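You operate a simulated robot arm through the tools that you are given. There is no shell and no other tool. Be economical: measure what you need, move in short steps, check, and stop when the job is done.

You are at the controls of a simulated robot arm. One attempt, no reset.

Task
Sow basil in the one-dot cell and cress in the two-dot cell, then shut the lid and its vent.
Fine: stand the packets back.
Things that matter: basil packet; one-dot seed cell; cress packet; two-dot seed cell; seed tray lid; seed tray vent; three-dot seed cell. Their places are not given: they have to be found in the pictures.

The check looks at the end state, three seconds after you hand in, the way a careful person would. Anything else that was tipped, shoved, dropped, spilled or broken makes it a failure. A push-on lid holds only when it is set on centred and level and pressed home; a screw cap is set on level and turned clockwise until tight.

Robot
A 6-joint arm with a two-finger parallel gripper, fixed in place. Base frame: the origin is at the foot of the arm, x ahead of it, y to its left, z up; the work surface is at about z = 78. Lengths are in cm, angles in rad, forces in N, time in s.
With the tool pointing down near the work surface it reaches from about 24 to 64 cm from the base axis. Its first joint turns from -1.152 to 1.152 rad. Payload 2.7 kg.
Tool frame: the origin (TCP) lies between the finger pads and is the grasp point; the fingertips stand 2.3 cm ahead of it; z points along the fingers, y is the line along which they close. The gripper opens to 9.4 cm. The fingers are 3.8 cm wide and 1 cm thick; the gripper's body (5.4 by 9.6 cm) begins 3.9 cm behind the TCP.
Orientation is that of the tool frame in the base frame, as a unit quaternion [x, y, z, w]. With the fingers straight down and closing along the base's y, the tool's x points along the base's -x, its y along +y and its z along -z.

Tools
- The arm moves only by the tool nudge_tool. Its argument "commands" is a list of rows, each an object of numbers (a shift or turn left out is 0, a gripper value left out holds the last): "x", "y", "z": the shift along the tool's x, y, z in units of 25 mm (1.0 is 25 mm); "rx", "ry", "rz": the turn, a rotation vector about the tool's x, y, z in units of 6 degrees (1.0 is 6 degrees); "gripper": the opening, from 0 (shut) to 1 (fully open). In form: [{"x": .., "y": .., "z": .., "rx": .., "ry": .., "rz": .., "gripper": ..}, ...]. A call has 1 to 10 rows; each row shifts and turns the commanded pose from where the row before left it, along the tool's axes as they then stand. A call with a number of a shift or a turn outside -1 to 1 is refused whole. Rows are played at 5 a second. More than 5 cm and 0.15 rad between two rows, or a gripper value outside its range, and nothing of the call is played. Where a pose cannot be reached the arm comes as near as it can. A force on the tool above 40 N (or 10 N above the force at the start of the call, whichever is more), or a blocked arm, ends the call early, and 0.2 s more pass. The fingers move at their own pace (about 4.5 cm/s each) and stop on an object; they squeeze with about 28 N. The grip force told is the motor's: it shows also when the fingers shut on nothing. Time passes only in rows, and 0.2 s behind the last, so rows that do not move let the fingers close. It gives the time, the measured TCP pose, the force on the tool (base axes), the opening and the grip force at its end, in the units of the frame above (readings bear some noise).
- Cameras (640 x 400 px; columns grow to the right, rows downward): "scene" is fixed at [7.65, -42.95, 141.03]; the picture's right is [0.68, -0.73, 0.00], its down [-0.46, -0.43, -0.77] and it looks along [0.56, 0.53, -0.64] (base axes); focal length 340 px, centre (320, 200). "wrist" rides on the gripper at [-3.9, 0, -4.4] in the tool frame; the picture's right is [0.00, -1.00, 0.00], its down [0.97, 0.00, -0.24] and it looks along [0.24, 0.00, 0.97] (tool axes); focal length 218 px, centre (320, 200).
- snapshot(camera): a new picture of that camera. It takes no simulated time.
- point_at(camera, pixels): there is no depth. For up to 12 entries [column, row, z] of the newest picture of that camera ("zoom" is the newest enlarged one), the place [x, y] in the base frame at which the ray of that pixel passes the height z, good to about 0.3 cm, but the place of the scene camera against the robot may be out by one fixed shift of up to 2.5 cm in any direction. It takes no simulated time.
- inspect(camera, box): a new picture of the part [left, top, right, bottom] of that camera's present view, enlarged. It takes no simulated time.
- close_job(): hands the job in; it is judged then, once.

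Work in short steps. Measure before you move; look again where a grasp or a placing could have gone wrong, and mend it. You have 80 turns and 54 pictures in all, those below and enlarged ones among them. Open the gripper and draw the arm clear of the work before you hand the job in, unless the task says otherwise; then end with one line.

The tools are called after ">>>" as a command line: name --argument value ..., lists and objects as JSON in quotes. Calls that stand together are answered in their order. nudge_tool: Moves the arm, as the interface text tells. Its arguments: {"type":"object","properties":{"commands":{"type":"array","items":{"type":"object","properties":{"x":{"type":"number"},"y":{"type":"number"},"z":{"type":"number"},"rx":{"type":"number"},"ry":{"type":"number"},"rz":{"type":"number"},"gripper":{"type":"number"}}}}},"required":["commands"]} The other tools are called the same way: snapshot (camera) takes a picture; point_at (camera, pixels) gives the place at which the rays of pixels pass given heights; inspect (camera, box) takes an enlarged picture of a part of a camera's view; close_job () hands the job in.

At the start:

```text
time: 0.0
tcp_pos: [39.25, -0.42, 113.73]
tcp_rot: [-0.001, 1.0, 0.0, 0.0]
wrist_force: [-0.1, -0.3, -0.1]
opening: 9.41
grasp_force: 0.0
```

scene: 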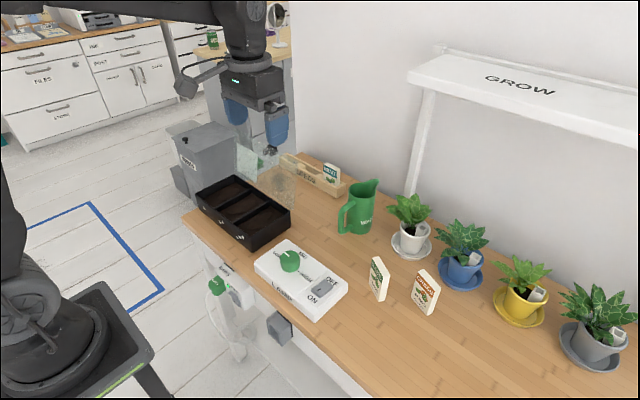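
wrist: 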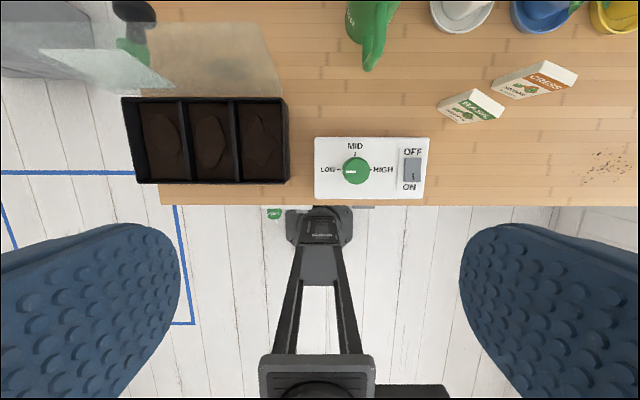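

The tray is near scene (243,212), the packets near (378,280) and (425,292), and something transparent (the lid) sits behind the tray. I'll enlarge those areas.

>>> inspect --camera "scene" --box '[170, 120, 350, 260]'

>>> inspect --camera "scene" --box '[340, 230, 460, 330]'

>>> inspect --camera "wrist" --box '[60, 0, 320, 200]'

```text
2.86 times, centred on (260, 190) of scene
```

zoom: 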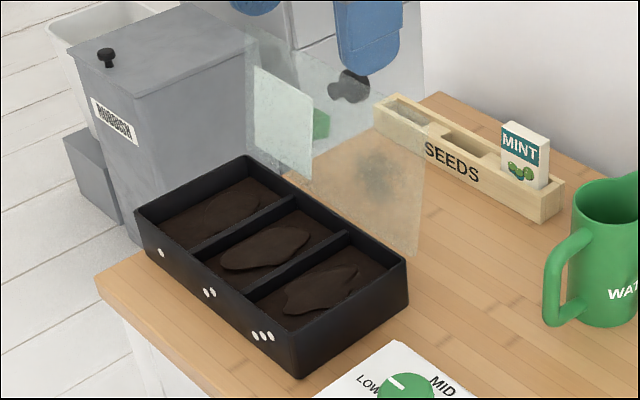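

```text
4.00 times, centred on (400, 280) of scene
```

zoom: 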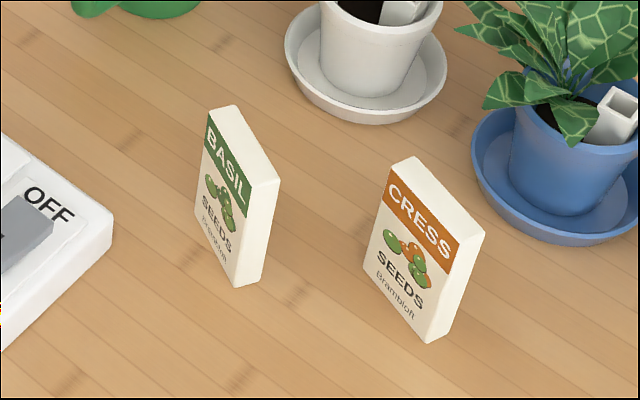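

```text
2.00 times, centred on (190, 100) of wrist
```

zoom: 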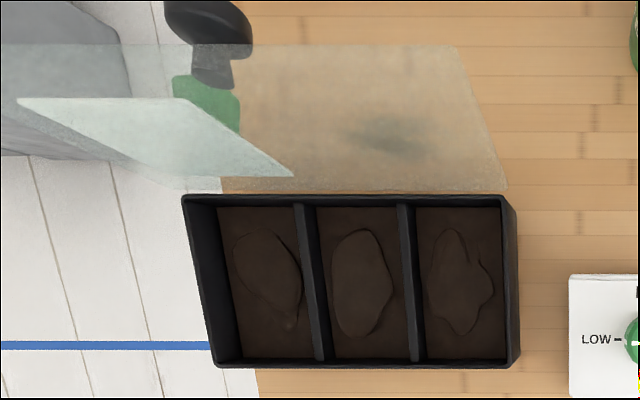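

The lid stands open behind the tray, with its vent flap sticking out. I'll measure the tray corners, packets and switch box with the wrist camera.

>>> point_at --camera "wrist" --pixels '[[122, 98, 84], [287, 97, 84], [288, 183, 84], [136, 184, 84], [288, 183, 78], [438, 104, 88], [470, 121, 78], [498, 118, 78], [492, 88, 88], [524, 98, 78], [566, 88, 78], [205, 184, 84]]'

>>> point_at --camera "scene" --pixels '[[196, 194, 84], [245, 251, 84], [291, 210, 84], [232, 174, 84], [246, 238, 84], [246, 251, 78], [291, 222, 78], [379, 301, 78], [383, 297, 78], [428, 315, 78], [405, 302, 78], [436, 298, 78]]'

>>> inspect --camera "wrist" --box '[420, 50, 600, 150]'

```text
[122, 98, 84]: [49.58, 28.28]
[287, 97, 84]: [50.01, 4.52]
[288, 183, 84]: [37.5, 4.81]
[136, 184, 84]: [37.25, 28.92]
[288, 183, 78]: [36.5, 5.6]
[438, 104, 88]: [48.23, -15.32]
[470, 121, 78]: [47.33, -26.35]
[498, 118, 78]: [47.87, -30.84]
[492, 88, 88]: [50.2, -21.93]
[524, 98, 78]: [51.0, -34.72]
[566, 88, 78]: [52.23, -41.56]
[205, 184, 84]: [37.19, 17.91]
```

```text
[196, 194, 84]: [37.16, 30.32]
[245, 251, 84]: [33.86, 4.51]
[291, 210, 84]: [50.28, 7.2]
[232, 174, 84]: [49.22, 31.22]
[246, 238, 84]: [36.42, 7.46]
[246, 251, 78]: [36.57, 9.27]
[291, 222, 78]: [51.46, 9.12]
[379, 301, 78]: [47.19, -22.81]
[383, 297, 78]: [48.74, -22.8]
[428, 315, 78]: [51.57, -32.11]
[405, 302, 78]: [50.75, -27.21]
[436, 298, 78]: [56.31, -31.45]
```

```text
3.56 times, centred on (510, 100) of wrist
```

zoom: 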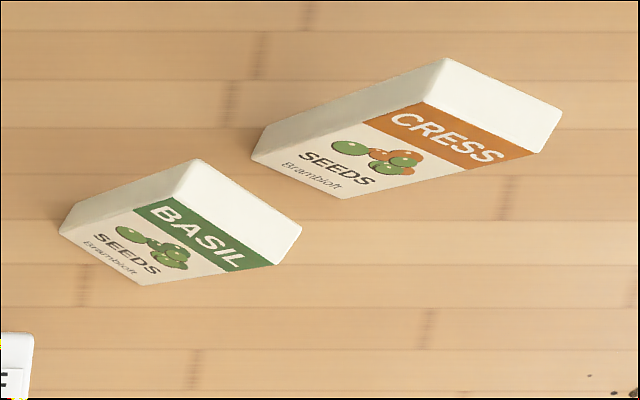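

Measuring packet corners in the enlarged picture: bottom-front edge of basil (60,233)-(140,283), cress (252,158)-(342,198), with the tops at a range of heights.

>>> point_at --camera "zoom" --pixels '[[60, 233, 78], [140, 284, 78], [168, 198, 88], [278, 265, 88], [302, 228, 88], [190, 160, 88], [252, 158, 78], [342, 198, 78], [422, 103, 88], [535, 153, 88], [562, 110, 88], [445, 58, 88]]'

```text
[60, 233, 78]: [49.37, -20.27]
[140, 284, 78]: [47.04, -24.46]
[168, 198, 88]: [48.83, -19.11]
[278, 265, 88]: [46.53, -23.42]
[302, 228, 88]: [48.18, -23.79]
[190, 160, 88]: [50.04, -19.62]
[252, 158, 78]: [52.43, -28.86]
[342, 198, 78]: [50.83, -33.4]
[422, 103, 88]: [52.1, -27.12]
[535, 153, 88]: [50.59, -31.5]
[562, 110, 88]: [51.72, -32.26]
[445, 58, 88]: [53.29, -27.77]
```

Packets are about 4.8 wide, 1.6 thick, top near z=86; basil is centred near (48.9,-22.7) and cress near (52.4,-31.4), both facing the arm. Next I go above the tray for a better view of lid and vent.

>>> nudge_tool --commands '[{"y": 1, "x": 0.4}, {"y": 1, "x": 0.4}, {"y": 1, "x": 0.4}, {"y": 1, "x": 0.4}, {"y": 1, "x": 0.4}, {"y": 1}, {}]'

>>> snapshot --camera "wrist"

>>> snapshot --camera "scene"

```text
time: 1.6
tcp_pos: [33.76, 14.46, 113.81]
tcp_rot: [-0.002, 1.0, 0.0, 0.0]
wrist_force: [-0.3, 0.4, 0.3]
opening: 9.38
grasp_force: 0.1
```

```text
47 pictures are left
```

wrist: 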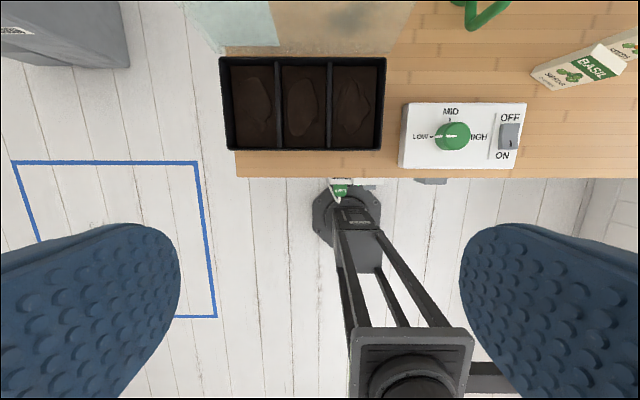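

```text
46 pictures are left
```

scene: 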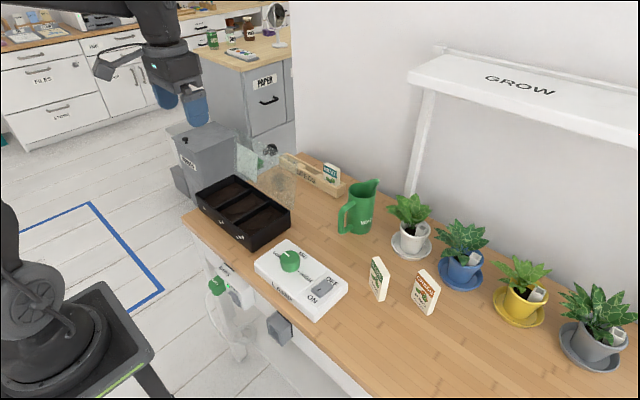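

Enlarging lid and tray in both views.

>>> inspect --camera "scene" --box '[180, 130, 308, 210]'

>>> point_at --camera "wrist" --pixels '[[219, 57, 84], [386, 57, 84], [382, 150, 84], [226, 150, 84], [229, 55, 84], [382, 150, 83], [226, 150, 83], [277, 100, 84], [327, 100, 84]]'

```text
5.00 times, centred on (244, 170) of scene
```

zoom: 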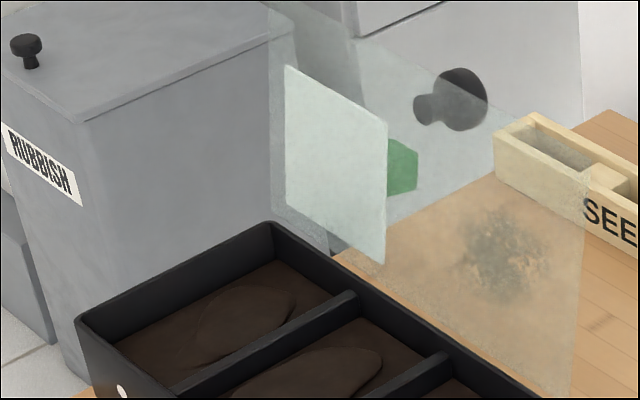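

```text
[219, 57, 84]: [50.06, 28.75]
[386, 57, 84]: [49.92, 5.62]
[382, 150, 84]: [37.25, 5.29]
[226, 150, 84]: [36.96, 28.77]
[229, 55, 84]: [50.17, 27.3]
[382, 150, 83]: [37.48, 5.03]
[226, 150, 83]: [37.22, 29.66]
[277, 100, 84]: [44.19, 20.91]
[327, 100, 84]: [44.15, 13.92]
```

The lid leans back at about x 50–53 with a black knob on its outer face; the vent flap's geometry is unclear. I'll pitch the tool up by 48° to look at the lid from the front.

>>> nudge_tool --commands '[{"ry": -1}, {"ry": -1}, {"ry": -1}, {"ry": -1}, {"ry": -1}, {"ry": -1}, {"ry": -1}, {"ry": -1}, {}]'

>>> snapshot --camera "wrist"

```text
time: 3.6
tcp_pos: [34.12, 14.52, 113.68]
tcp_rot: [-0.001, 0.913, 0.001, 0.408]
wrist_force: [0.6, 0.7, -0.7]
opening: 9.39
grasp_force: 0.1
```

```text
44 pictures are left
```

wrist: 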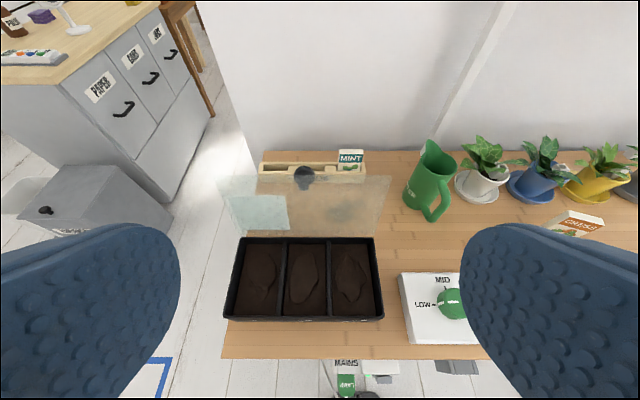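

>>> inspect --camera "wrist" --box '[200, 140, 400, 265]'

```text
3.20 times, centred on (300, 202) of wrist
```

zoom: 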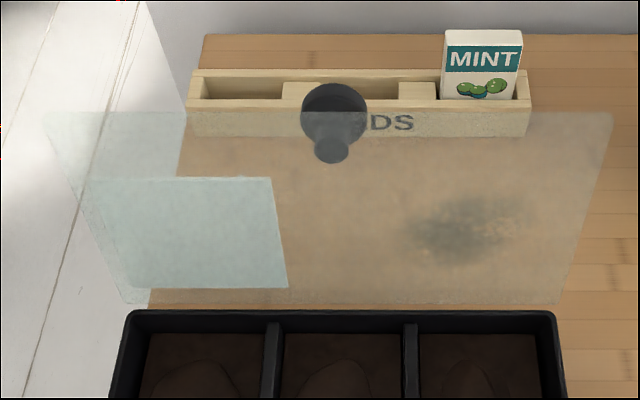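

The vent panel (tinted patch, y 20–29) lies near flush in the open lid; I'll deal with it once the lid is shut. Now toward the basil: swing to -y while pitching to 60° from vertical.

>>> nudge_tool --commands '[{"y": -1, "ry": -1}, {"y": -1, "ry": -1}, {"y": -1}, {"y": -1}, {"y": -1}, {"y": -1}, {"y": -1}, {"y": -1}, {"y": -1}, {"y": -1}]'

>>> nudge_tool --commands '[{"rx": 0.842, "rz": 0.482}, {"rx": 0.842, "rz": 0.482}, {"rx": 0.842, "rz": 0.482}, {"rx": 0.842, "rz": 0.482}, {"rx": 0.842, "rz": 0.482}, {}]'

>>> snapshot --camera "wrist"

```text
time: 5.8
tcp_pos: [35.29, 5.0, 114.27]
tcp_rot: [-0.001, 0.866, 0.0, 0.5]
wrist_force: [-0.2, -0.5, -0.3]
opening: 9.39
grasp_force: 0.1
out of reach, approached as far as the arm can: row 2, 3, 5, 6, 7, 8, 9, 10
```

```text
time: 7.2
tcp_pos: [35.69, 5.21, 114.97]
tcp_rot: [0.2, 0.838, -0.108, 0.497]
wrist_force: [0.0, -0.3, 0.0]
opening: 9.39
grasp_force: 0.0
out of reach, approached as far as the arm can: row 1
```

```text
42 pictures are left
```

wrist: 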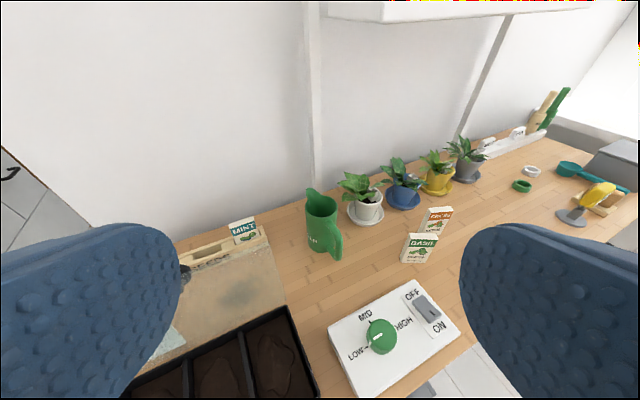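

The readback is (35.7,5.2,115.0) with yaw -25.7°; basil is visible at (419,248). I'll move to about 10 cm before basil and complete the yaw.

>>> nudge_tool --commands '[{"x": 0.494, "y": -0.768, "z": 0.982}, {"x": 0.494, "y": -0.768, "z": 0.982}, {"x": 0.494, "y": -0.768, "z": 0.982}, {"x": 0.494, "y": -0.768, "z": 0.982}, {"x": 0.494, "y": -0.768, "z": 0.982}, {"x": 0.494, "y": -0.768, "z": 0.982}, {"x": 0.494, "y": -0.768, "z": 0.982}, {"x": 0.494, "y": -0.768, "z": 0.982}, {"rx": 0.5, "rz": 0.275}, {}]'

>>> snapshot --camera "wrist"

```text
time: 9.4
tcp_pos: [42.93, -10.21, 98.6]
tcp_rot: [0.224, 0.831, -0.122, 0.493]
wrist_force: [-0.5, 0.4, 0.1]
opening: 9.39
grasp_force: 0.1
out of reach, approached as far as the arm can: row 2, 3, 7, 8
```

```text
41 pictures are left
```

wrist: 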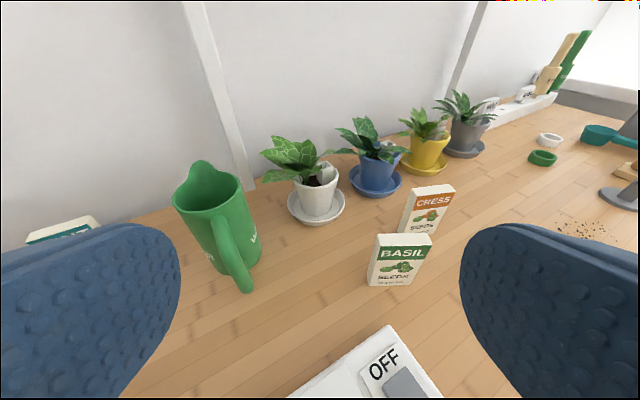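

Basil's base is at about (369,284)-(412,286). Zooming to measure it again from near.

>>> inspect --camera "wrist" --box '[340, 170, 480, 300]'

```text
3.08 times, centred on (410, 235) of wrist
```

zoom: 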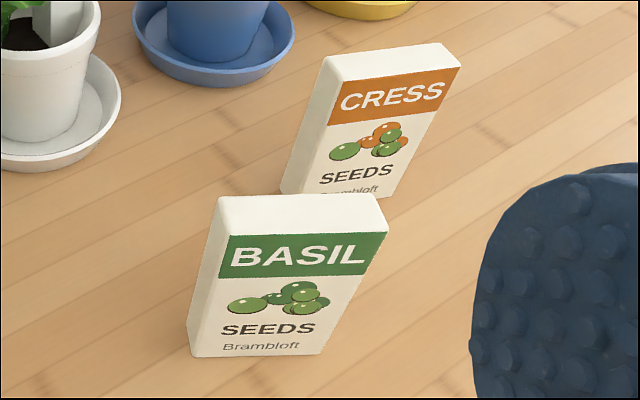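

>>> point_at --camera "zoom" --pixels '[[192, 357, 78], [321, 355, 78], [227, 233, 86], [372, 234, 86], [387, 218, 86], [218, 197, 86], [227, 233, 85.5], [372, 234, 85.5], [280, 192, 78], [460, 68, 86], [337, 83, 86], [324, 57, 86]]'

```text
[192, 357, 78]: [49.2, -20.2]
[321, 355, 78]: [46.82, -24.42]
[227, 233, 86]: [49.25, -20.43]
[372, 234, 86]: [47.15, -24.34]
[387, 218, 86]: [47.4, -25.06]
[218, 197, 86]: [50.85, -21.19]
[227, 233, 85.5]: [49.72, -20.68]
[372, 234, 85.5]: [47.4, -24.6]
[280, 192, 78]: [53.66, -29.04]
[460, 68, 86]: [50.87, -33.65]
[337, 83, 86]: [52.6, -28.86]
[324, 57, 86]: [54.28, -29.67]
```

Basil's centre is confirmed at about (48.9,-22.8), normal yaw -28°. Moving to the pre-grasp 5 cm before it.

>>> nudge_tool --commands '[{"x": 0.493, "y": -0.552, "z": 0.808, "gripper": 0.82}, {"x": 0.493, "y": -0.552, "z": 0.808}, {"x": 0.493, "y": -0.552, "z": 0.808}, {"x": 0.493, "y": -0.552, "z": 0.808}, {"x": 0.493, "y": -0.552, "z": 0.808}, {"x": 0.493, "y": -0.552, "z": 0.808}, {}]'

>>> snapshot --camera "wrist"

```text
time: 11.0
tcp_pos: [50.42, -15.64, 92.03]
tcp_rot: [0.223, 0.833, -0.136, 0.488]
wrist_force: [0.9, 0.1, -0.7]
opening: 7.75
grasp_force: 0.1
out of reach, approached as far as the arm can: row 1, 2, 3, 4, 5, 6
```

```text
39 pictures are left
```

wrist: 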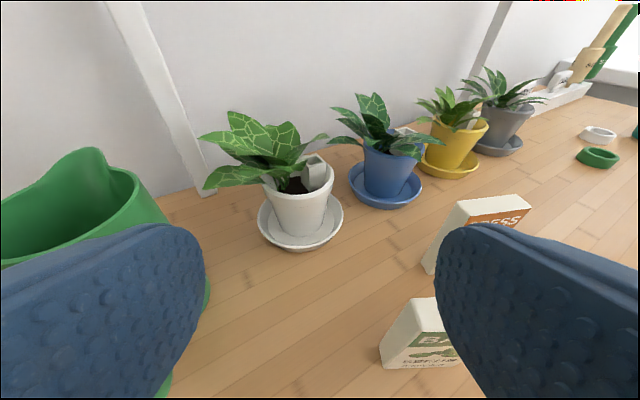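

The low inner reach is limiting at 60° tilt and pushed the arm outward near the jug. I'll reduce tilt to 45° and move away from the jug (tool -y, slightly up).

>>> nudge_tool --commands '[{"y": -0.5, "x": -0.5, "ry": 1}, {"y": -0.6, "ry": 1}, {"y": -0.6, "ry": 0.5}, {"rx": -0.31, "rz": -0.3}, {}]'

```text
time: 12.2
tcp_pos: [49.73, -17.78, 93.05]
tcp_rot: [0.241, 0.889, -0.094, 0.379]
wrist_force: [-0.6, 0.4, 0.8]
opening: 7.71
grasp_force: 0.0
out of reach, approached as far as the arm can: row 1, 3
```

Now sideways to line up, then along tool x toward a point 7 cm before the grasp.

>>> nudge_tool --commands '[{"y": -0.98}, {"y": -0.98}, {"x": 0.74, "z": 0.12}, {"x": 0.74, "z": 0.12}, {"x": 0.74, "z": 0.12}, {}]'

>>> snapshot --camera "wrist"

```text
time: 13.6
tcp_pos: [48.16, -12.59, 88.87]
tcp_rot: [0.221, 0.894, -0.088, 0.38]
wrist_force: [-0.3, 0.1, -0.2]
opening: 7.72
grasp_force: 0.1
out of reach, approached as far as the arm can: row 1, 2, 3, 4, 5
```

```text
38 pictures are left
```

wrist: 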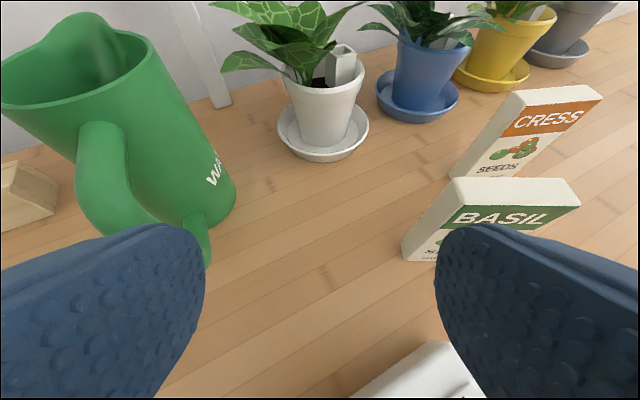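

The motion slid +y: this tilt toward the radial direction hits a wrist limit. Better is to point the tool sideways (+y) and grip the packet across its thickness from its right side. First up and away from the jug, untilting to vertical.

>>> nudge_tool --commands '[{"x": -0.72, "z": -0.7}, {"x": -0.72, "z": -0.7}, {"x": -0.72, "z": -0.7, "ry": 0.5}, {"ry": 1, "x": -0.5, "z": -0.7}, {"ry": 1, "z": -0.5}, {"ry": 1}, {"ry": 1}, {"ry": 1}, {"ry": 1}, {"ry": 0.9}]'

```text
time: 15.8
tcp_pos: [47.8, -14.65, 99.46]
tcp_rot: [0.26, 0.962, -0.046, 0.074]
wrist_force: [0.0, 0.7, -0.1]
opening: 7.7
grasp_force: 0.2
out of reach, approached as far as the arm can: row 4, 5, 6, 7
```

Now yaw about the vertical by roughly +92°.

>>> nudge_tool --commands '[{"rz": -1, "z": -0.3}, {"rz": -1, "z": -0.3}, {"rz": -1}, {"rz": -1}, {"rz": -1}, {"rz": -1}, {"rz": -1}, {"rz": -1}, {"rz": -1}, {"rz": -1}]'

>>> nudge_tool --commands '[{"rz": -1}, {"rz": -1}, {"rz": -1}, {"rz": -1}, {"rz": -1}, {"rz": -0.3}, {}]'

```text
time: 18.0
tcp_pos: [47.64, -14.74, 100.9]
tcp_rot: [-0.257, 0.962, -0.078, 0.04]
wrist_force: [0.5, 0.6, 0.1]
opening: 7.71
grasp_force: 0.1
```

```text
time: 19.6
tcp_pos: [47.68, -14.52, 101.03]
tcp_rot: [-0.511, 0.855, -0.087, 0.019]
wrist_force: [0.1, 1.2, -0.3]
opening: 7.72
grasp_force: 0.0
```

Moving over to the right side of the packets at z≈100 and then tilting to point toward +y, 35° below horizontal.

>>> nudge_tool --commands '[{"x": 0.97, "y": -0.27, "z": 0.16}, {"x": 0.97, "y": -0.27, "z": 0.16}, {"x": 0.97, "y": -0.27, "z": 0.16}, {"x": 0.97, "y": -0.27, "z": 0.16}, {"x": 0.97, "y": -0.27, "z": 0.16}, {"x": 0.97, "y": -0.27, "z": 0.16}, {"x": 0.97, "y": -0.27, "z": 0.16}, {}]'

>>> nudge_tool --commands '[{"rx": -0.15, "ry": -0.968, "rz": 0.077}, {"rx": -0.15, "ry": -0.968, "rz": 0.077}, {"rx": -0.15, "ry": -0.968, "rz": 0.077}, {"rx": -0.15, "ry": -0.968, "rz": 0.077}, {"rx": -0.15, "ry": -0.968, "rz": 0.077}, {"rx": -0.15, "ry": -0.968, "rz": 0.077}, {"rx": -0.15, "ry": -0.968, "rz": 0.077}, {"rx": -0.15, "ry": -0.968, "rz": 0.077}, {"rx": -0.15, "ry": -0.968, "rz": 0.077}, {"rx": -0.15, "ry": -0.968, "rz": 0.077}]'

>>> snapshot --camera "wrist"

>>> snapshot --camera "scene"

```text
time: 21.4
tcp_pos: [44.06, -31.87, 100.05]
tcp_rot: [-0.51, 0.855, -0.087, 0.018]
wrist_force: [-0.2, -1.2, -0.6]
opening: 7.69
grasp_force: 0.0
```

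```text
time: 23.6
tcp_pos: [43.92, -31.88, 100.07]
tcp_rot: [-0.455, 0.761, 0.238, 0.396]
wrist_force: [0.2, -0.1, -0.1]
opening: 7.7
grasp_force: 0.0
```

```text
37 pictures are left
```

wrist: 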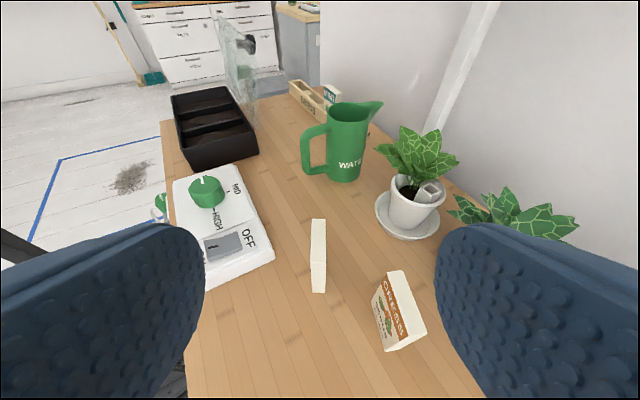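

```text
36 pictures are left
```

scene: 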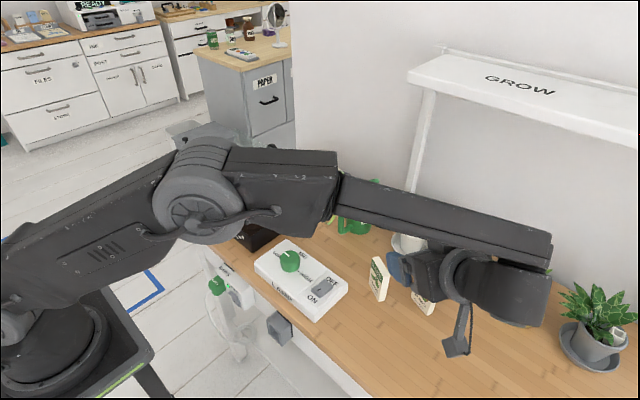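

Reachable and well-aligned: basil is edge-on at (318,255). Narrow the opening and go to 7 cm before the grasp, also taking a side zoom of the lid.

>>> inspect --camera "wrist" --box '[160, 0, 360, 125]'

>>> nudge_tool --commands '[{"x": 0.592, "z": 0.866, "gripper": 0.6}, {"x": 0.592, "z": 0.866}, {"x": 0.592, "z": 0.866}, {"x": 0.592, "z": 0.866}, {"x": 0.592, "z": 0.866}, {}]'

>>> snapshot --camera "wrist"

```text
3.20 times, centred on (260, 62) of wrist
```

zoom: 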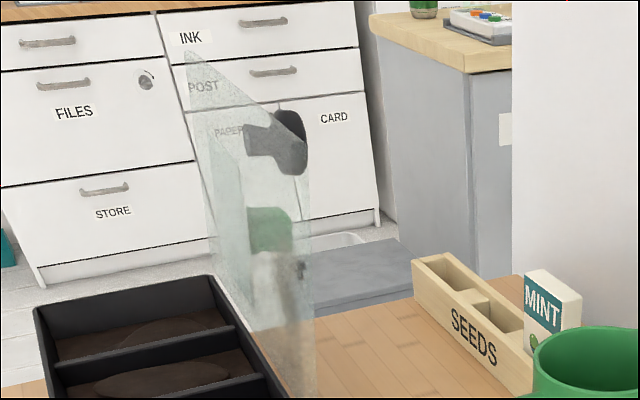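

```text
time: 25.0
tcp_pos: [46.14, -27.86, 87.67]
tcp_rot: [-0.455, 0.762, 0.237, 0.395]
wrist_force: [-0.3, 0.0, 0.0]
opening: 5.63
grasp_force: 0.0
```

```text
34 pictures are left
```

wrist: 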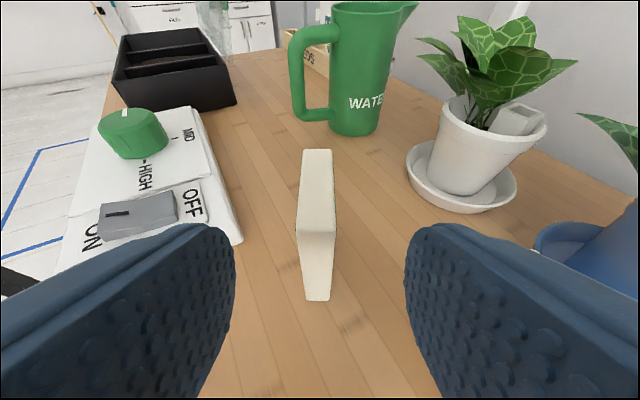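

Basil is centred between the fingers (col 318). Advance 6.4 cm and close.

>>> nudge_tool --commands '[{"z": 0.64}, {"z": 0.64}, {"z": 0.64}, {"z": 0.64}, {}]'

>>> snapshot --camera "wrist"

```text
time: 26.2
tcp_pos: [48.65, -23.19, 84.0]
tcp_rot: [-0.454, 0.762, 0.237, 0.397]
wrist_force: [-0.2, -0.5, -0.3]
opening: 5.65
grasp_force: 0.0
```

```text
33 pictures are left
```

wrist: 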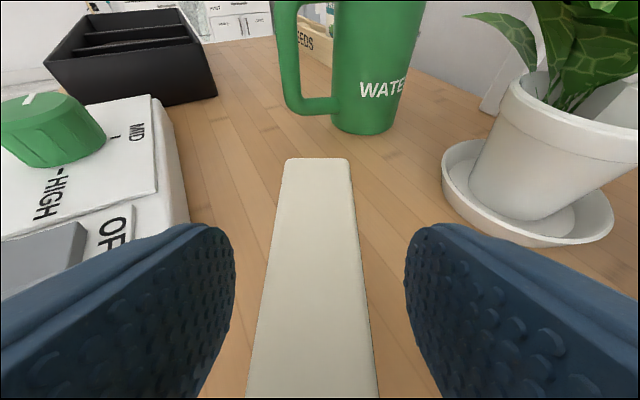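

The packet sits centred between the fingers. Closing, then lifting straight up a bit.

>>> nudge_tool --commands '[{"gripper": 0}, {}, {}, {}, {}, {}, {}]'

>>> nudge_tool --commands '[{"x": -0.819, "z": -0.574}, {"x": -0.819, "z": -0.574}, {"x": -0.819, "z": -0.574}, {"x": -0.819, "z": -0.574}, {"x": -0.819, "z": -0.574}, {"x": -0.819, "z": -0.574}, {}]'

>>> snapshot --camera "wrist"

```text
time: 27.8
tcp_pos: [48.39, -23.14, 84.12]
tcp_rot: [-0.454, 0.762, 0.237, 0.396]
wrist_force: [0.2, 0.2, 0.3]
opening: 1.54
grasp_force: 27.8
```

```text
time: 29.4
tcp_pos: [48.6, -23.27, 99.08]
tcp_rot: [-0.454, 0.762, 0.237, 0.396]
wrist_force: [0.5, -0.8, -0.9]
opening: 1.52
grasp_force: 28.0
```

```text
32 pictures are left
```

wrist: 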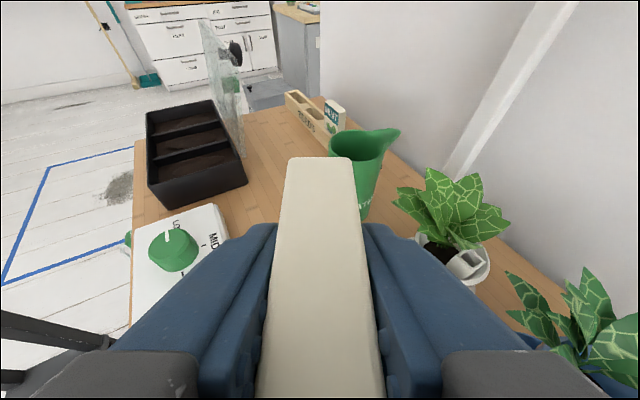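

Basil is held (opening 1.5, 28 N). Grasp pose noted: TCP (48.5,-23.2,84.1). Moving over the switch box at z≈104 toward the tray, then yawing to point straight along +y.

>>> nudge_tool --commands '[{"x": -0.616, "y": 0.781, "z": 0.444}, {"x": -0.616, "y": 0.781, "z": 0.444}, {"x": -0.616, "y": 0.781, "z": 0.444}, {"x": -0.616, "y": 0.781, "z": 0.444}, {"x": -0.616, "y": 0.781, "z": 0.444}, {"x": -0.616, "y": 0.781, "z": 0.444}, {"x": -0.616, "y": 0.781, "z": 0.444}, {"x": -0.616, "y": 0.781, "z": 0.444}, {}]'

>>> nudge_tool --commands '[{"rx": -0.478, "rz": -0.335}, {"rx": -0.478, "rz": -0.335}, {"rx": -0.478, "rz": -0.335}, {"rx": -0.478, "rz": -0.335}, {"rx": -0.478, "rz": -0.335}, {"rx": -0.478, "rz": -0.335}, {"rx": -0.478, "rz": -0.335}, {"rx": -0.478, "rz": -0.335}, {}]'

```text
time: 31.4
tcp_pos: [41.78, -3.23, 104.1]
tcp_rot: [-0.454, 0.762, 0.238, 0.396]
wrist_force: [0.4, -0.6, 0.0]
opening: 1.51
grasp_force: 28.2
```

```text
time: 33.4
tcp_pos: [41.75, -3.3, 104.02]
tcp_rot: [-0.625, 0.629, 0.326, 0.327]
wrist_force: [1.1, 0.4, -0.2]
opening: 1.55
grasp_force: 28.5
```

Orientation is now along +y (35° down). Traverse to above the one-dot cell (y≈25), then raise the pitch to 10°.

>>> nudge_tool --commands '[{"x": -0.525, "y": -0.07, "z": 1}, {"x": -0.525, "y": -0.07, "z": 1}, {"x": -0.525, "y": -0.07, "z": 1}, {"x": -0.525, "y": -0.07, "z": 1}, {"x": -0.525, "y": -0.07, "z": 1}, {"x": -0.525, "y": -0.07, "z": 1}, {"x": -0.525, "y": -0.07, "z": 1}, {"x": -0.525, "y": -0.07, "z": 1}, {"x": -0.525, "y": -0.07, "z": 1}, {"x": -0.525, "y": -0.07, "z": 1}]'

>>> nudge_tool --commands '[{"ry": -0.83}, {"ry": -0.83}, {"ry": -0.83}, {"ry": -0.83}, {"ry": -0.83}, {}]'

>>> snapshot --camera "scene"

>>> snapshot --camera "wrist"

```text
time: 35.6
tcp_pos: [43.73, 24.71, 100.54]
tcp_rot: [-0.625, 0.629, 0.326, 0.327]
wrist_force: [0.3, 0.6, -0.1]
opening: 1.52
grasp_force: 28.0
```

```text
time: 37.0
tcp_pos: [43.66, 24.69, 100.44]
tcp_rot: [-0.539, 0.544, 0.453, 0.456]
wrist_force: [-0.5, 0.3, -1.2]
opening: 1.52
grasp_force: 28.1
```

```text
31 pictures are left
```

scene: 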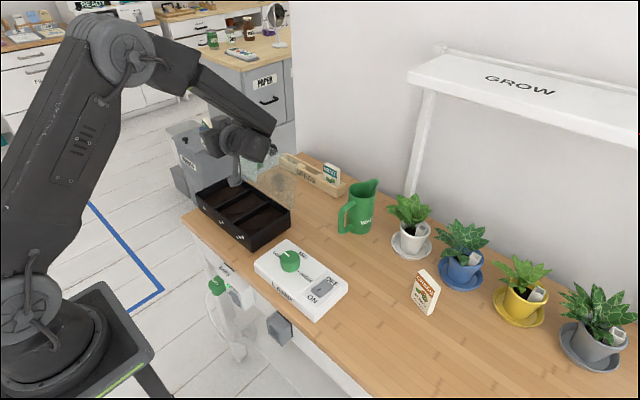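

```text
30 pictures are left
```

wrist: 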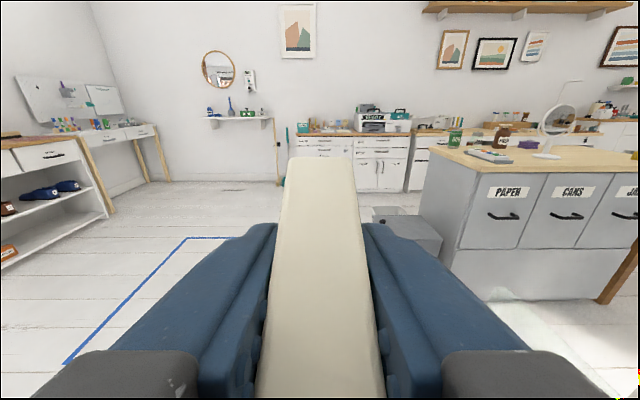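

A thin appendage below the wrist appears near (235,180); checking closely before descending.

>>> inspect --camera "scene" --box '[170, 90, 330, 230]'

```text
2.86 times, centred on (250, 160) of scene
```

zoom: 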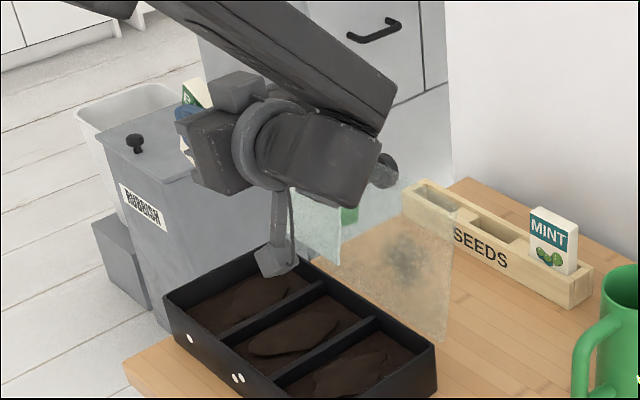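

The bracket hangs on the tool +x side, so I'll roll the other way (+rz), swinging it away from the lid. Checking its height first.

>>> point_at --camera "zoom" --pixels '[[272, 275, 84], [272, 275, 88], [272, 275, 92], [272, 275, 96], [195, 110, 104]]'

```text
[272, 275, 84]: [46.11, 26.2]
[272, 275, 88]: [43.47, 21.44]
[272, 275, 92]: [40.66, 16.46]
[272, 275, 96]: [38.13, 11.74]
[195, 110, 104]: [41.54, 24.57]
```

Rolling +60° first (still below pouring), at the current height.

>>> nudge_tool --commands '[{"y": 0.66, "z": 0.25, "rz": 1}, {"rz": 1}, {"rz": 1}, {"rz": 1}, {"rz": 1}, {"rz": 1}, {"rz": 1}, {"rz": 1}, {"rz": 1}, {}]'

```text
time: 39.2
tcp_pos: [41.97, 25.38, 100.37]
tcp_rot: [-0.234, 0.73, 0.611, 0.199]
wrist_force: [-0.5, -0.4, 0.0]
opening: 1.5
grasp_force: 28.1
```

Roll is 54° as expected. Descend 5.5 cm and continue rolling over the one-dot cell.

>>> nudge_tool --commands '[{"x": 0.423, "y": -0.586, "z": 0.128}, {"x": 0.423, "y": -0.586, "z": 0.128}, {"x": 0.423, "y": -0.586, "z": 0.128}, {"rz": 1}, {"rz": 1}, {"rz": 1}, {"rz": 1}, {"rz": 1}, {}]'

>>> nudge_tool --commands '[{"rz": 1}, {"rz": 1}, {"rz": 1}, {"rz": 1}, {"rz": 1}, {"rz": 1}, {"rz": 1}, {}]'

>>> inspect --camera "scene" --box '[170, 90, 330, 230]'

>>> snapshot --camera "wrist"

```text
time: 41.2
tcp_pos: [41.89, 25.34, 94.88]
tcp_rot: [-0.037, 0.765, 0.642, 0.034]
wrist_force: [-0.7, 0.3, -0.9]
opening: 1.54
grasp_force: 28.6
```

```text
time: 43.0
tcp_pos: [41.96, 25.39, 94.9]
tcp_rot: [0.24, 0.728, 0.611, -0.197]
wrist_force: [0.0, -0.4, 0.4]
opening: 1.53
grasp_force: 28.0
```

```text
2.86 times, centred on (250, 160) of scene
```

zoom: 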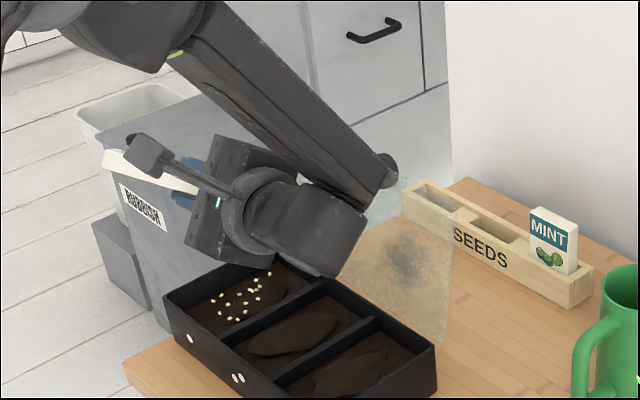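

```text
27 pictures are left
```

wrist: 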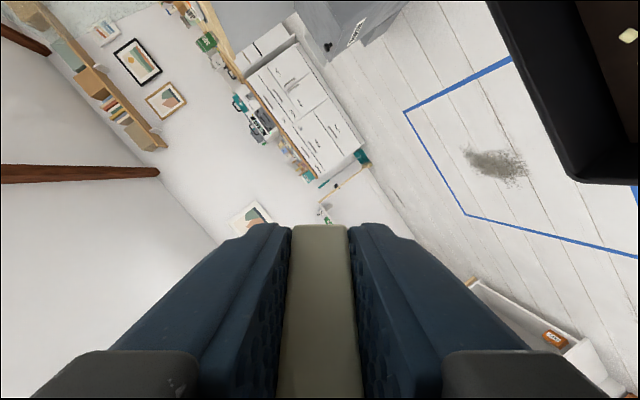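

Seeds are visible in the one-dot cell (about 14). Rolling back, raising midway so the bracket clears the tray.

>>> nudge_tool --commands '[{"rz": -1}, {"rz": -1}, {"rz": -1}, {"rz": -1}, {"rz": -1}, {"rz": -1}, {"rz": -1}, {"rz": -1}, {"rz": -1}, {"rz": -1}]'

>>> nudge_tool --commands '[{"rz": -1}, {"rz": -1}, {"x": -0.46, "y": 0.64, "z": -0.14}, {"x": -0.46, "y": 0.64, "z": -0.14}, {"x": -0.46, "y": 0.64, "z": -0.14}, {"rz": -1}, {"rz": -1}, {"rz": -1}, {"rz": -1}]'

>>> nudge_tool --commands '[{"rz": -1}, {"rz": -1}, {"rz": -1}, {"rz": -1}, {"rz": -1}, {"ry": 0.83}, {"ry": 0.83}, {"ry": 0.83}, {"ry": 0.83}, {"ry": 0.83}]'

>>> snapshot --camera "wrist"

```text
time: 45.2
tcp_pos: [42.05, 25.3, 94.84]
tcp_rot: [-0.156, 0.75, 0.628, 0.134]
wrist_force: [0.4, -0.1, -0.3]
opening: 1.5
grasp_force: 27.6
```

```text
time: 47.2
tcp_pos: [42.05, 25.45, 100.81]
tcp_rot: [-0.382, 0.665, 0.555, 0.322]
wrist_force: [0.1, -1.2, -0.4]
opening: 1.52
grasp_force: 28.1
```

```text
time: 49.4
tcp_pos: [42.08, 25.55, 100.85]
tcp_rot: [-0.626, 0.629, 0.326, 0.327]
wrist_force: [0.1, 0.2, -0.7]
opening: 1.53
grasp_force: 28.4
```

```text
26 pictures are left
```

wrist: 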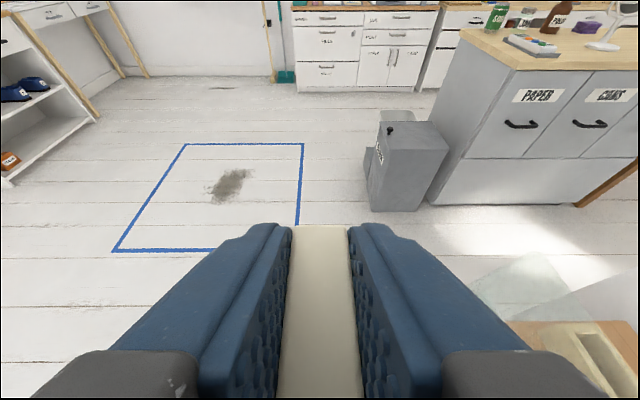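

The packet looks different between the fingers than before pouring (far end now at row 225 instead of 160). Checking for slip in the scene view.

>>> inspect --camera "scene" --box '[150, 80, 290, 220]'

>>> inspect --camera "wrist" --box '[220, 180, 420, 400]'

```text
2.86 times, centred on (220, 150) of scene
```

zoom: 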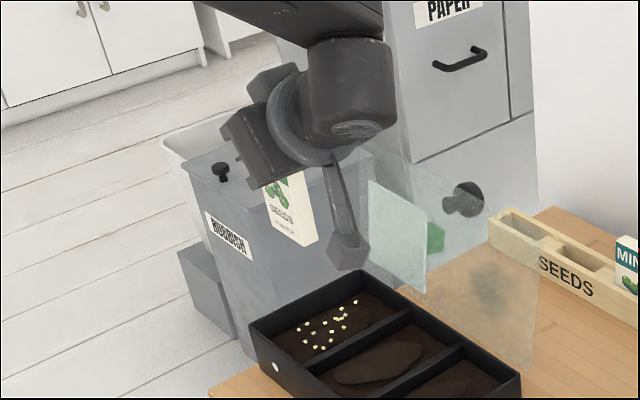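

```text
1.82 times, centred on (320, 290) of wrist
```

zoom: 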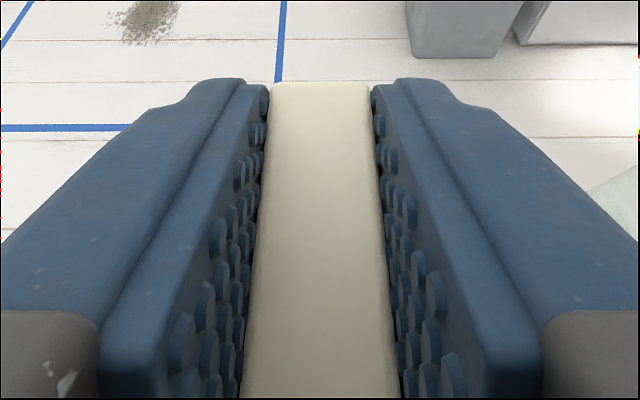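

The packet slid about 1.5 cm down in the grip but is still upright, so I'll set it down by touch. Returning along the same path.

>>> nudge_tool --commands '[{"x": 0.557, "z": -1}, {"x": 0.557, "z": -1}, {"x": 0.557, "z": -1}, {"x": 0.557, "z": -1}, {"x": 0.557, "z": -1}, {"x": 0.557, "z": -1}, {"x": 0.557, "z": -1}, {"x": 0.557, "z": -1}, {"x": 0.557, "z": -1}, {"x": 0.557, "z": -1}]'

>>> nudge_tool --commands '[{"rx": 0.478, "rz": 0.335}, {"rx": 0.478, "rz": 0.335}, {"rx": 0.478, "rz": 0.335}, {"rx": 0.478, "rz": 0.335}, {"rx": 0.478, "rz": 0.335}, {"rx": 0.478, "rz": 0.335}, {"rx": 0.478, "rz": 0.335}, {"rx": 0.478, "rz": 0.335}, {}]'

>>> nudge_tool --commands '[{"x": 0.616, "y": -0.781, "z": -0.444}, {"x": 0.616, "y": -0.781, "z": -0.444}, {"x": 0.616, "y": -0.781, "z": -0.444}, {"x": 0.616, "y": -0.781, "z": -0.444}, {"x": 0.616, "y": -0.781, "z": -0.444}, {"x": 0.616, "y": -0.781, "z": -0.444}, {"x": 0.616, "y": -0.781, "z": -0.444}, {"x": 0.616, "y": -0.781, "z": -0.444}, {}]'

>>> snapshot --camera "scene"

```text
time: 51.6
tcp_pos: [41.91, -3.07, 103.87]
tcp_rot: [-0.625, 0.63, 0.325, 0.326]
wrist_force: [0.6, -1.0, -0.7]
opening: 1.53
grasp_force: 27.7
```

```text
time: 53.6
tcp_pos: [41.84, -3.14, 103.76]
tcp_rot: [-0.453, 0.762, 0.237, 0.396]
wrist_force: [0.0, 0.4, 0.8]
opening: 1.51
grasp_force: 28.3
```

```text
time: 55.6
tcp_pos: [48.86, -22.98, 98.93]
tcp_rot: [-0.454, 0.762, 0.238, 0.396]
wrist_force: [0.3, -0.4, -0.1]
opening: 1.5
grasp_force: 27.9
```

```text
23 pictures are left
```

scene: 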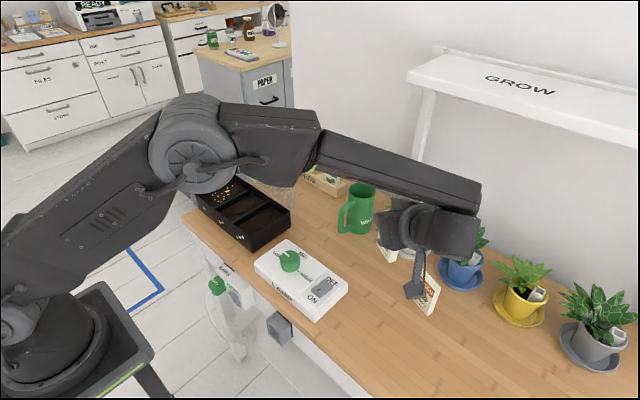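

Positioned above the basil's spot. Lowering 10.5 cm, then by small steps until touch.

>>> nudge_tool --commands '[{"x": 0.819, "z": 0.574}, {"x": 0.819, "z": 0.574}, {"x": 0.819, "z": 0.574}, {"x": 0.819, "z": 0.574}, {"x": 0.2, "z": 0.14}, {}]'

>>> inspect --camera "scene" --box '[330, 180, 490, 330]'

```text
time: 57.0
tcp_pos: [48.71, -23.39, 88.21]
tcp_rot: [-0.455, 0.761, 0.238, 0.396]
wrist_force: [0.4, 0.2, 0.2]
opening: 1.53
grasp_force: 28.4
```

```text
2.67 times, centred on (410, 255) of scene
```

zoom: 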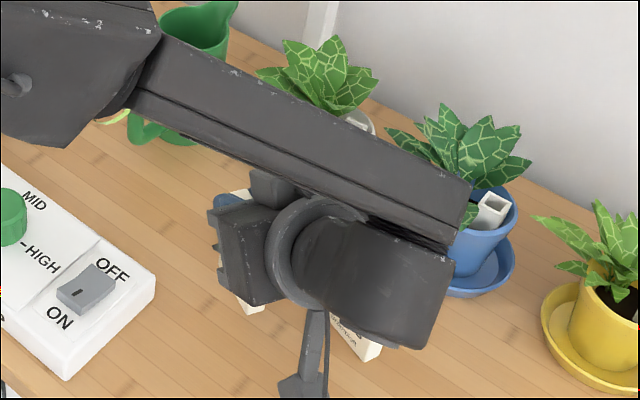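

Lowering in fine steps, reading the force.

>>> nudge_tool --commands '[{"x": 0.11, "z": 0.077}, {"x": 0.11, "z": 0.077}, {"x": 0.11, "z": 0.077}, {"x": 0.11, "z": 0.077}, {"x": 0.11, "z": 0.077}, {}]'

>>> nudge_tool --commands '[{"x": 0.08, "z": 0.056}, {"x": 0.08, "z": 0.056}, {}]'

>>> nudge_tool --commands '[{"x": 0.08, "z": 0.056}, {"x": 0.08, "z": 0.056}, {}]'

```text
time: 58.4
tcp_pos: [48.79, -23.19, 86.53]
tcp_rot: [-0.454, 0.762, 0.238, 0.396]
wrist_force: [-0.2, 0.6, 0.3]
opening: 1.53
grasp_force: 27.7
```

```text
time: 59.2
tcp_pos: [48.8, -23.11, 85.96]
tcp_rot: [-0.454, 0.762, 0.236, 0.397]
wrist_force: [-0.3, -0.4, -1.1]
opening: 1.53
grasp_force: 28.1
```

```text
time: 60.0
tcp_pos: [48.99, -23.16, 85.67]
tcp_rot: [-0.455, 0.761, 0.236, 0.397]
wrist_force: [-4.6, -0.9, 20.7]
opening: 1.52
grasp_force: 27.9
```

Contact near z=85.8 (20 N). Ease up slightly and open.

>>> nudge_tool --commands '[{"x": -0.05, "z": -0.035}, {"gripper": 0.25}, {}, {"gripper": 0.6}, {}, {}]'

>>> snapshot --camera "wrist"

```text
time: 61.4
tcp_pos: [48.68, -23.16, 85.79]
tcp_rot: [-0.454, 0.761, 0.238, 0.396]
wrist_force: [0.2, 0.2, -0.2]
opening: 5.64
grasp_force: 0.1
```

```text
21 pictures are left
```

wrist: 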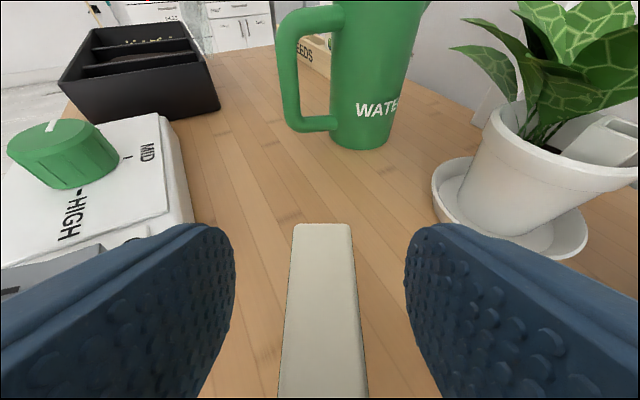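

Basil stands. Back out along the tool axis, rise, and yaw +8° for the cress.

>>> nudge_tool --commands '[{"z": -0.7}, {"z": -0.7}, {"z": -0.7}, {"z": -0.7}, {"x": -0.819, "z": -0.574}, {"x": -0.819, "z": -0.574}, {"x": -0.819, "z": -0.574}, {"rx": -0.57, "rz": -0.4}, {"rx": -0.57, "rz": -0.4}, {}]'

>>> inspect --camera "wrist" --box '[240, 180, 460, 320]'

```text
time: 63.6
tcp_pos: [46.17, -28.11, 97.16]
tcp_rot: [-0.509, 0.726, 0.266, 0.378]
wrist_force: [0.0, 0.1, 0.4]
opening: 5.64
grasp_force: 0.0
```

```text
2.86 times, centred on (350, 250) of wrist
```

zoom: 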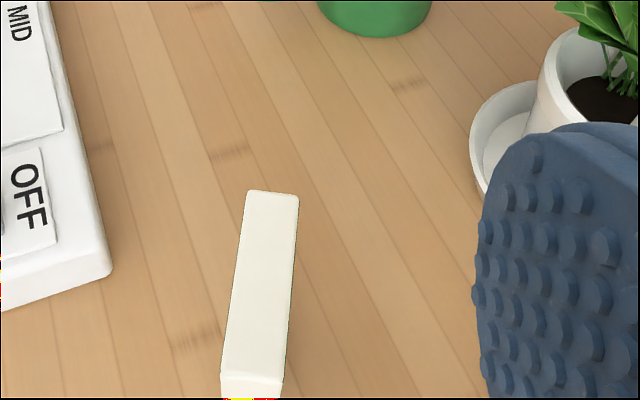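

Basil stands upright. Moving to the right of the cress at z≈95 and measuring it.

>>> nudge_tool --commands '[{"x": 0.61, "y": -0.705, "z": -0.52}, {"x": 0.61, "y": -0.705, "z": -0.52}, {"x": 0.61, "y": -0.705, "z": -0.52}, {"x": 0.61, "y": -0.705, "z": -0.52}, {}]'

>>> snapshot --camera "wrist"

```text
time: 64.8
tcp_pos: [47.64, -34.42, 95.75]
tcp_rot: [-0.509, 0.727, 0.266, 0.377]
wrist_force: [-0.3, -0.8, -0.3]
opening: 5.64
grasp_force: 0.1
out of reach, approached as far as the arm can: row 3, 4
```

```text
19 pictures are left
```

wrist: 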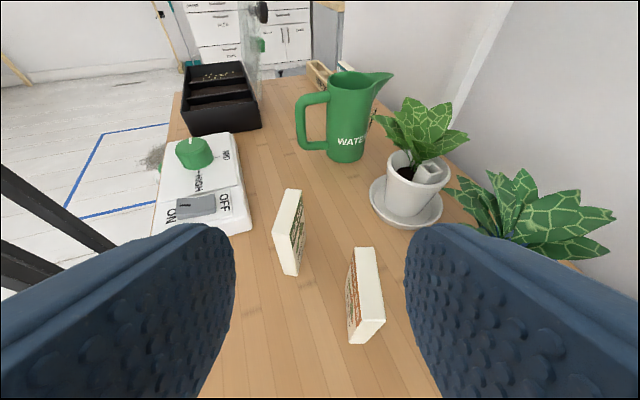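

Cress's far side is at the arm's reach limit with this flat approach. I'll use a steeper tilt (55° down) and come straight down over it; first measuring the cress top.

>>> point_at --camera "wrist" --pixels '[[353, 249, 86], [372, 247, 86], [385, 319, 86], [363, 326, 86], [368, 342, 78], [348, 338, 78], [383, 322, 86]]'

>>> nudge_tool --commands '[{"ry": 0.84}, {"ry": 0.84}, {"ry": 0.84}, {"ry": 0.84}, {"x": -0.133, "y": -0.48, "z": 0.703}, {"x": -0.133, "y": -0.48, "z": 0.703}, {"x": -0.133, "y": -0.48, "z": 0.703}, {}]'

>>> snapshot --camera "wrist"

```text
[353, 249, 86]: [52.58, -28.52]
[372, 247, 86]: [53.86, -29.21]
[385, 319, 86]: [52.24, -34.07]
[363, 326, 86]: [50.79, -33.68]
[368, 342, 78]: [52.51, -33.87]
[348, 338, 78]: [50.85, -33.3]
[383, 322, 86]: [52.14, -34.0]
```

```text
time: 66.6
tcp_pos: [52.36, -32.1, 91.97]
tcp_rot: [-0.548, 0.782, 0.172, 0.244]
wrist_force: [0.6, 0.0, -0.3]
opening: 5.63
grasp_force: 0.0
```

```text
18 pictures are left
```

wrist: 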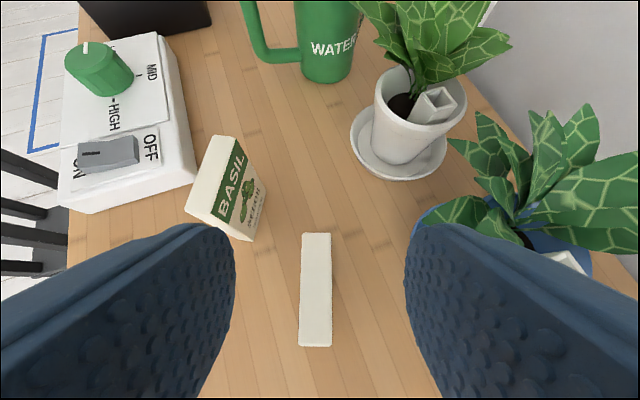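

Cress is centred between the fingers (col 316). Descend 8.3 cm vertically and close.

>>> nudge_tool --commands '[{"x": 0.479, "z": 0.684}, {"x": 0.479, "z": 0.684}, {"x": 0.479, "z": 0.684}, {"x": 0.479, "z": 0.684}, {}]'

>>> nudge_tool --commands '[{"gripper": 0}, {}, {}, {}, {}, {}]'

>>> snapshot --camera "wrist"

```text
time: 67.8
tcp_pos: [52.01, -32.05, 83.66]
tcp_rot: [-0.548, 0.781, 0.173, 0.244]
wrist_force: [0.3, -0.3, -0.1]
opening: 5.64
grasp_force: 0.1
```

```text
time: 69.2
tcp_pos: [51.94, -32.08, 83.72]
tcp_rot: [-0.547, 0.782, 0.173, 0.244]
wrist_force: [-0.5, 0.0, 0.4]
opening: 1.49
grasp_force: 28.1
```

```text
17 pictures are left
```

wrist: 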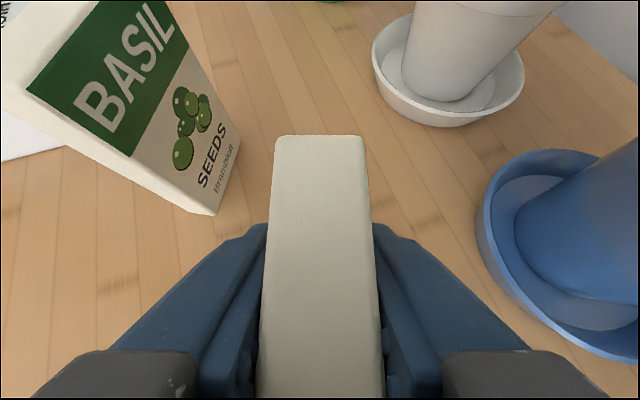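

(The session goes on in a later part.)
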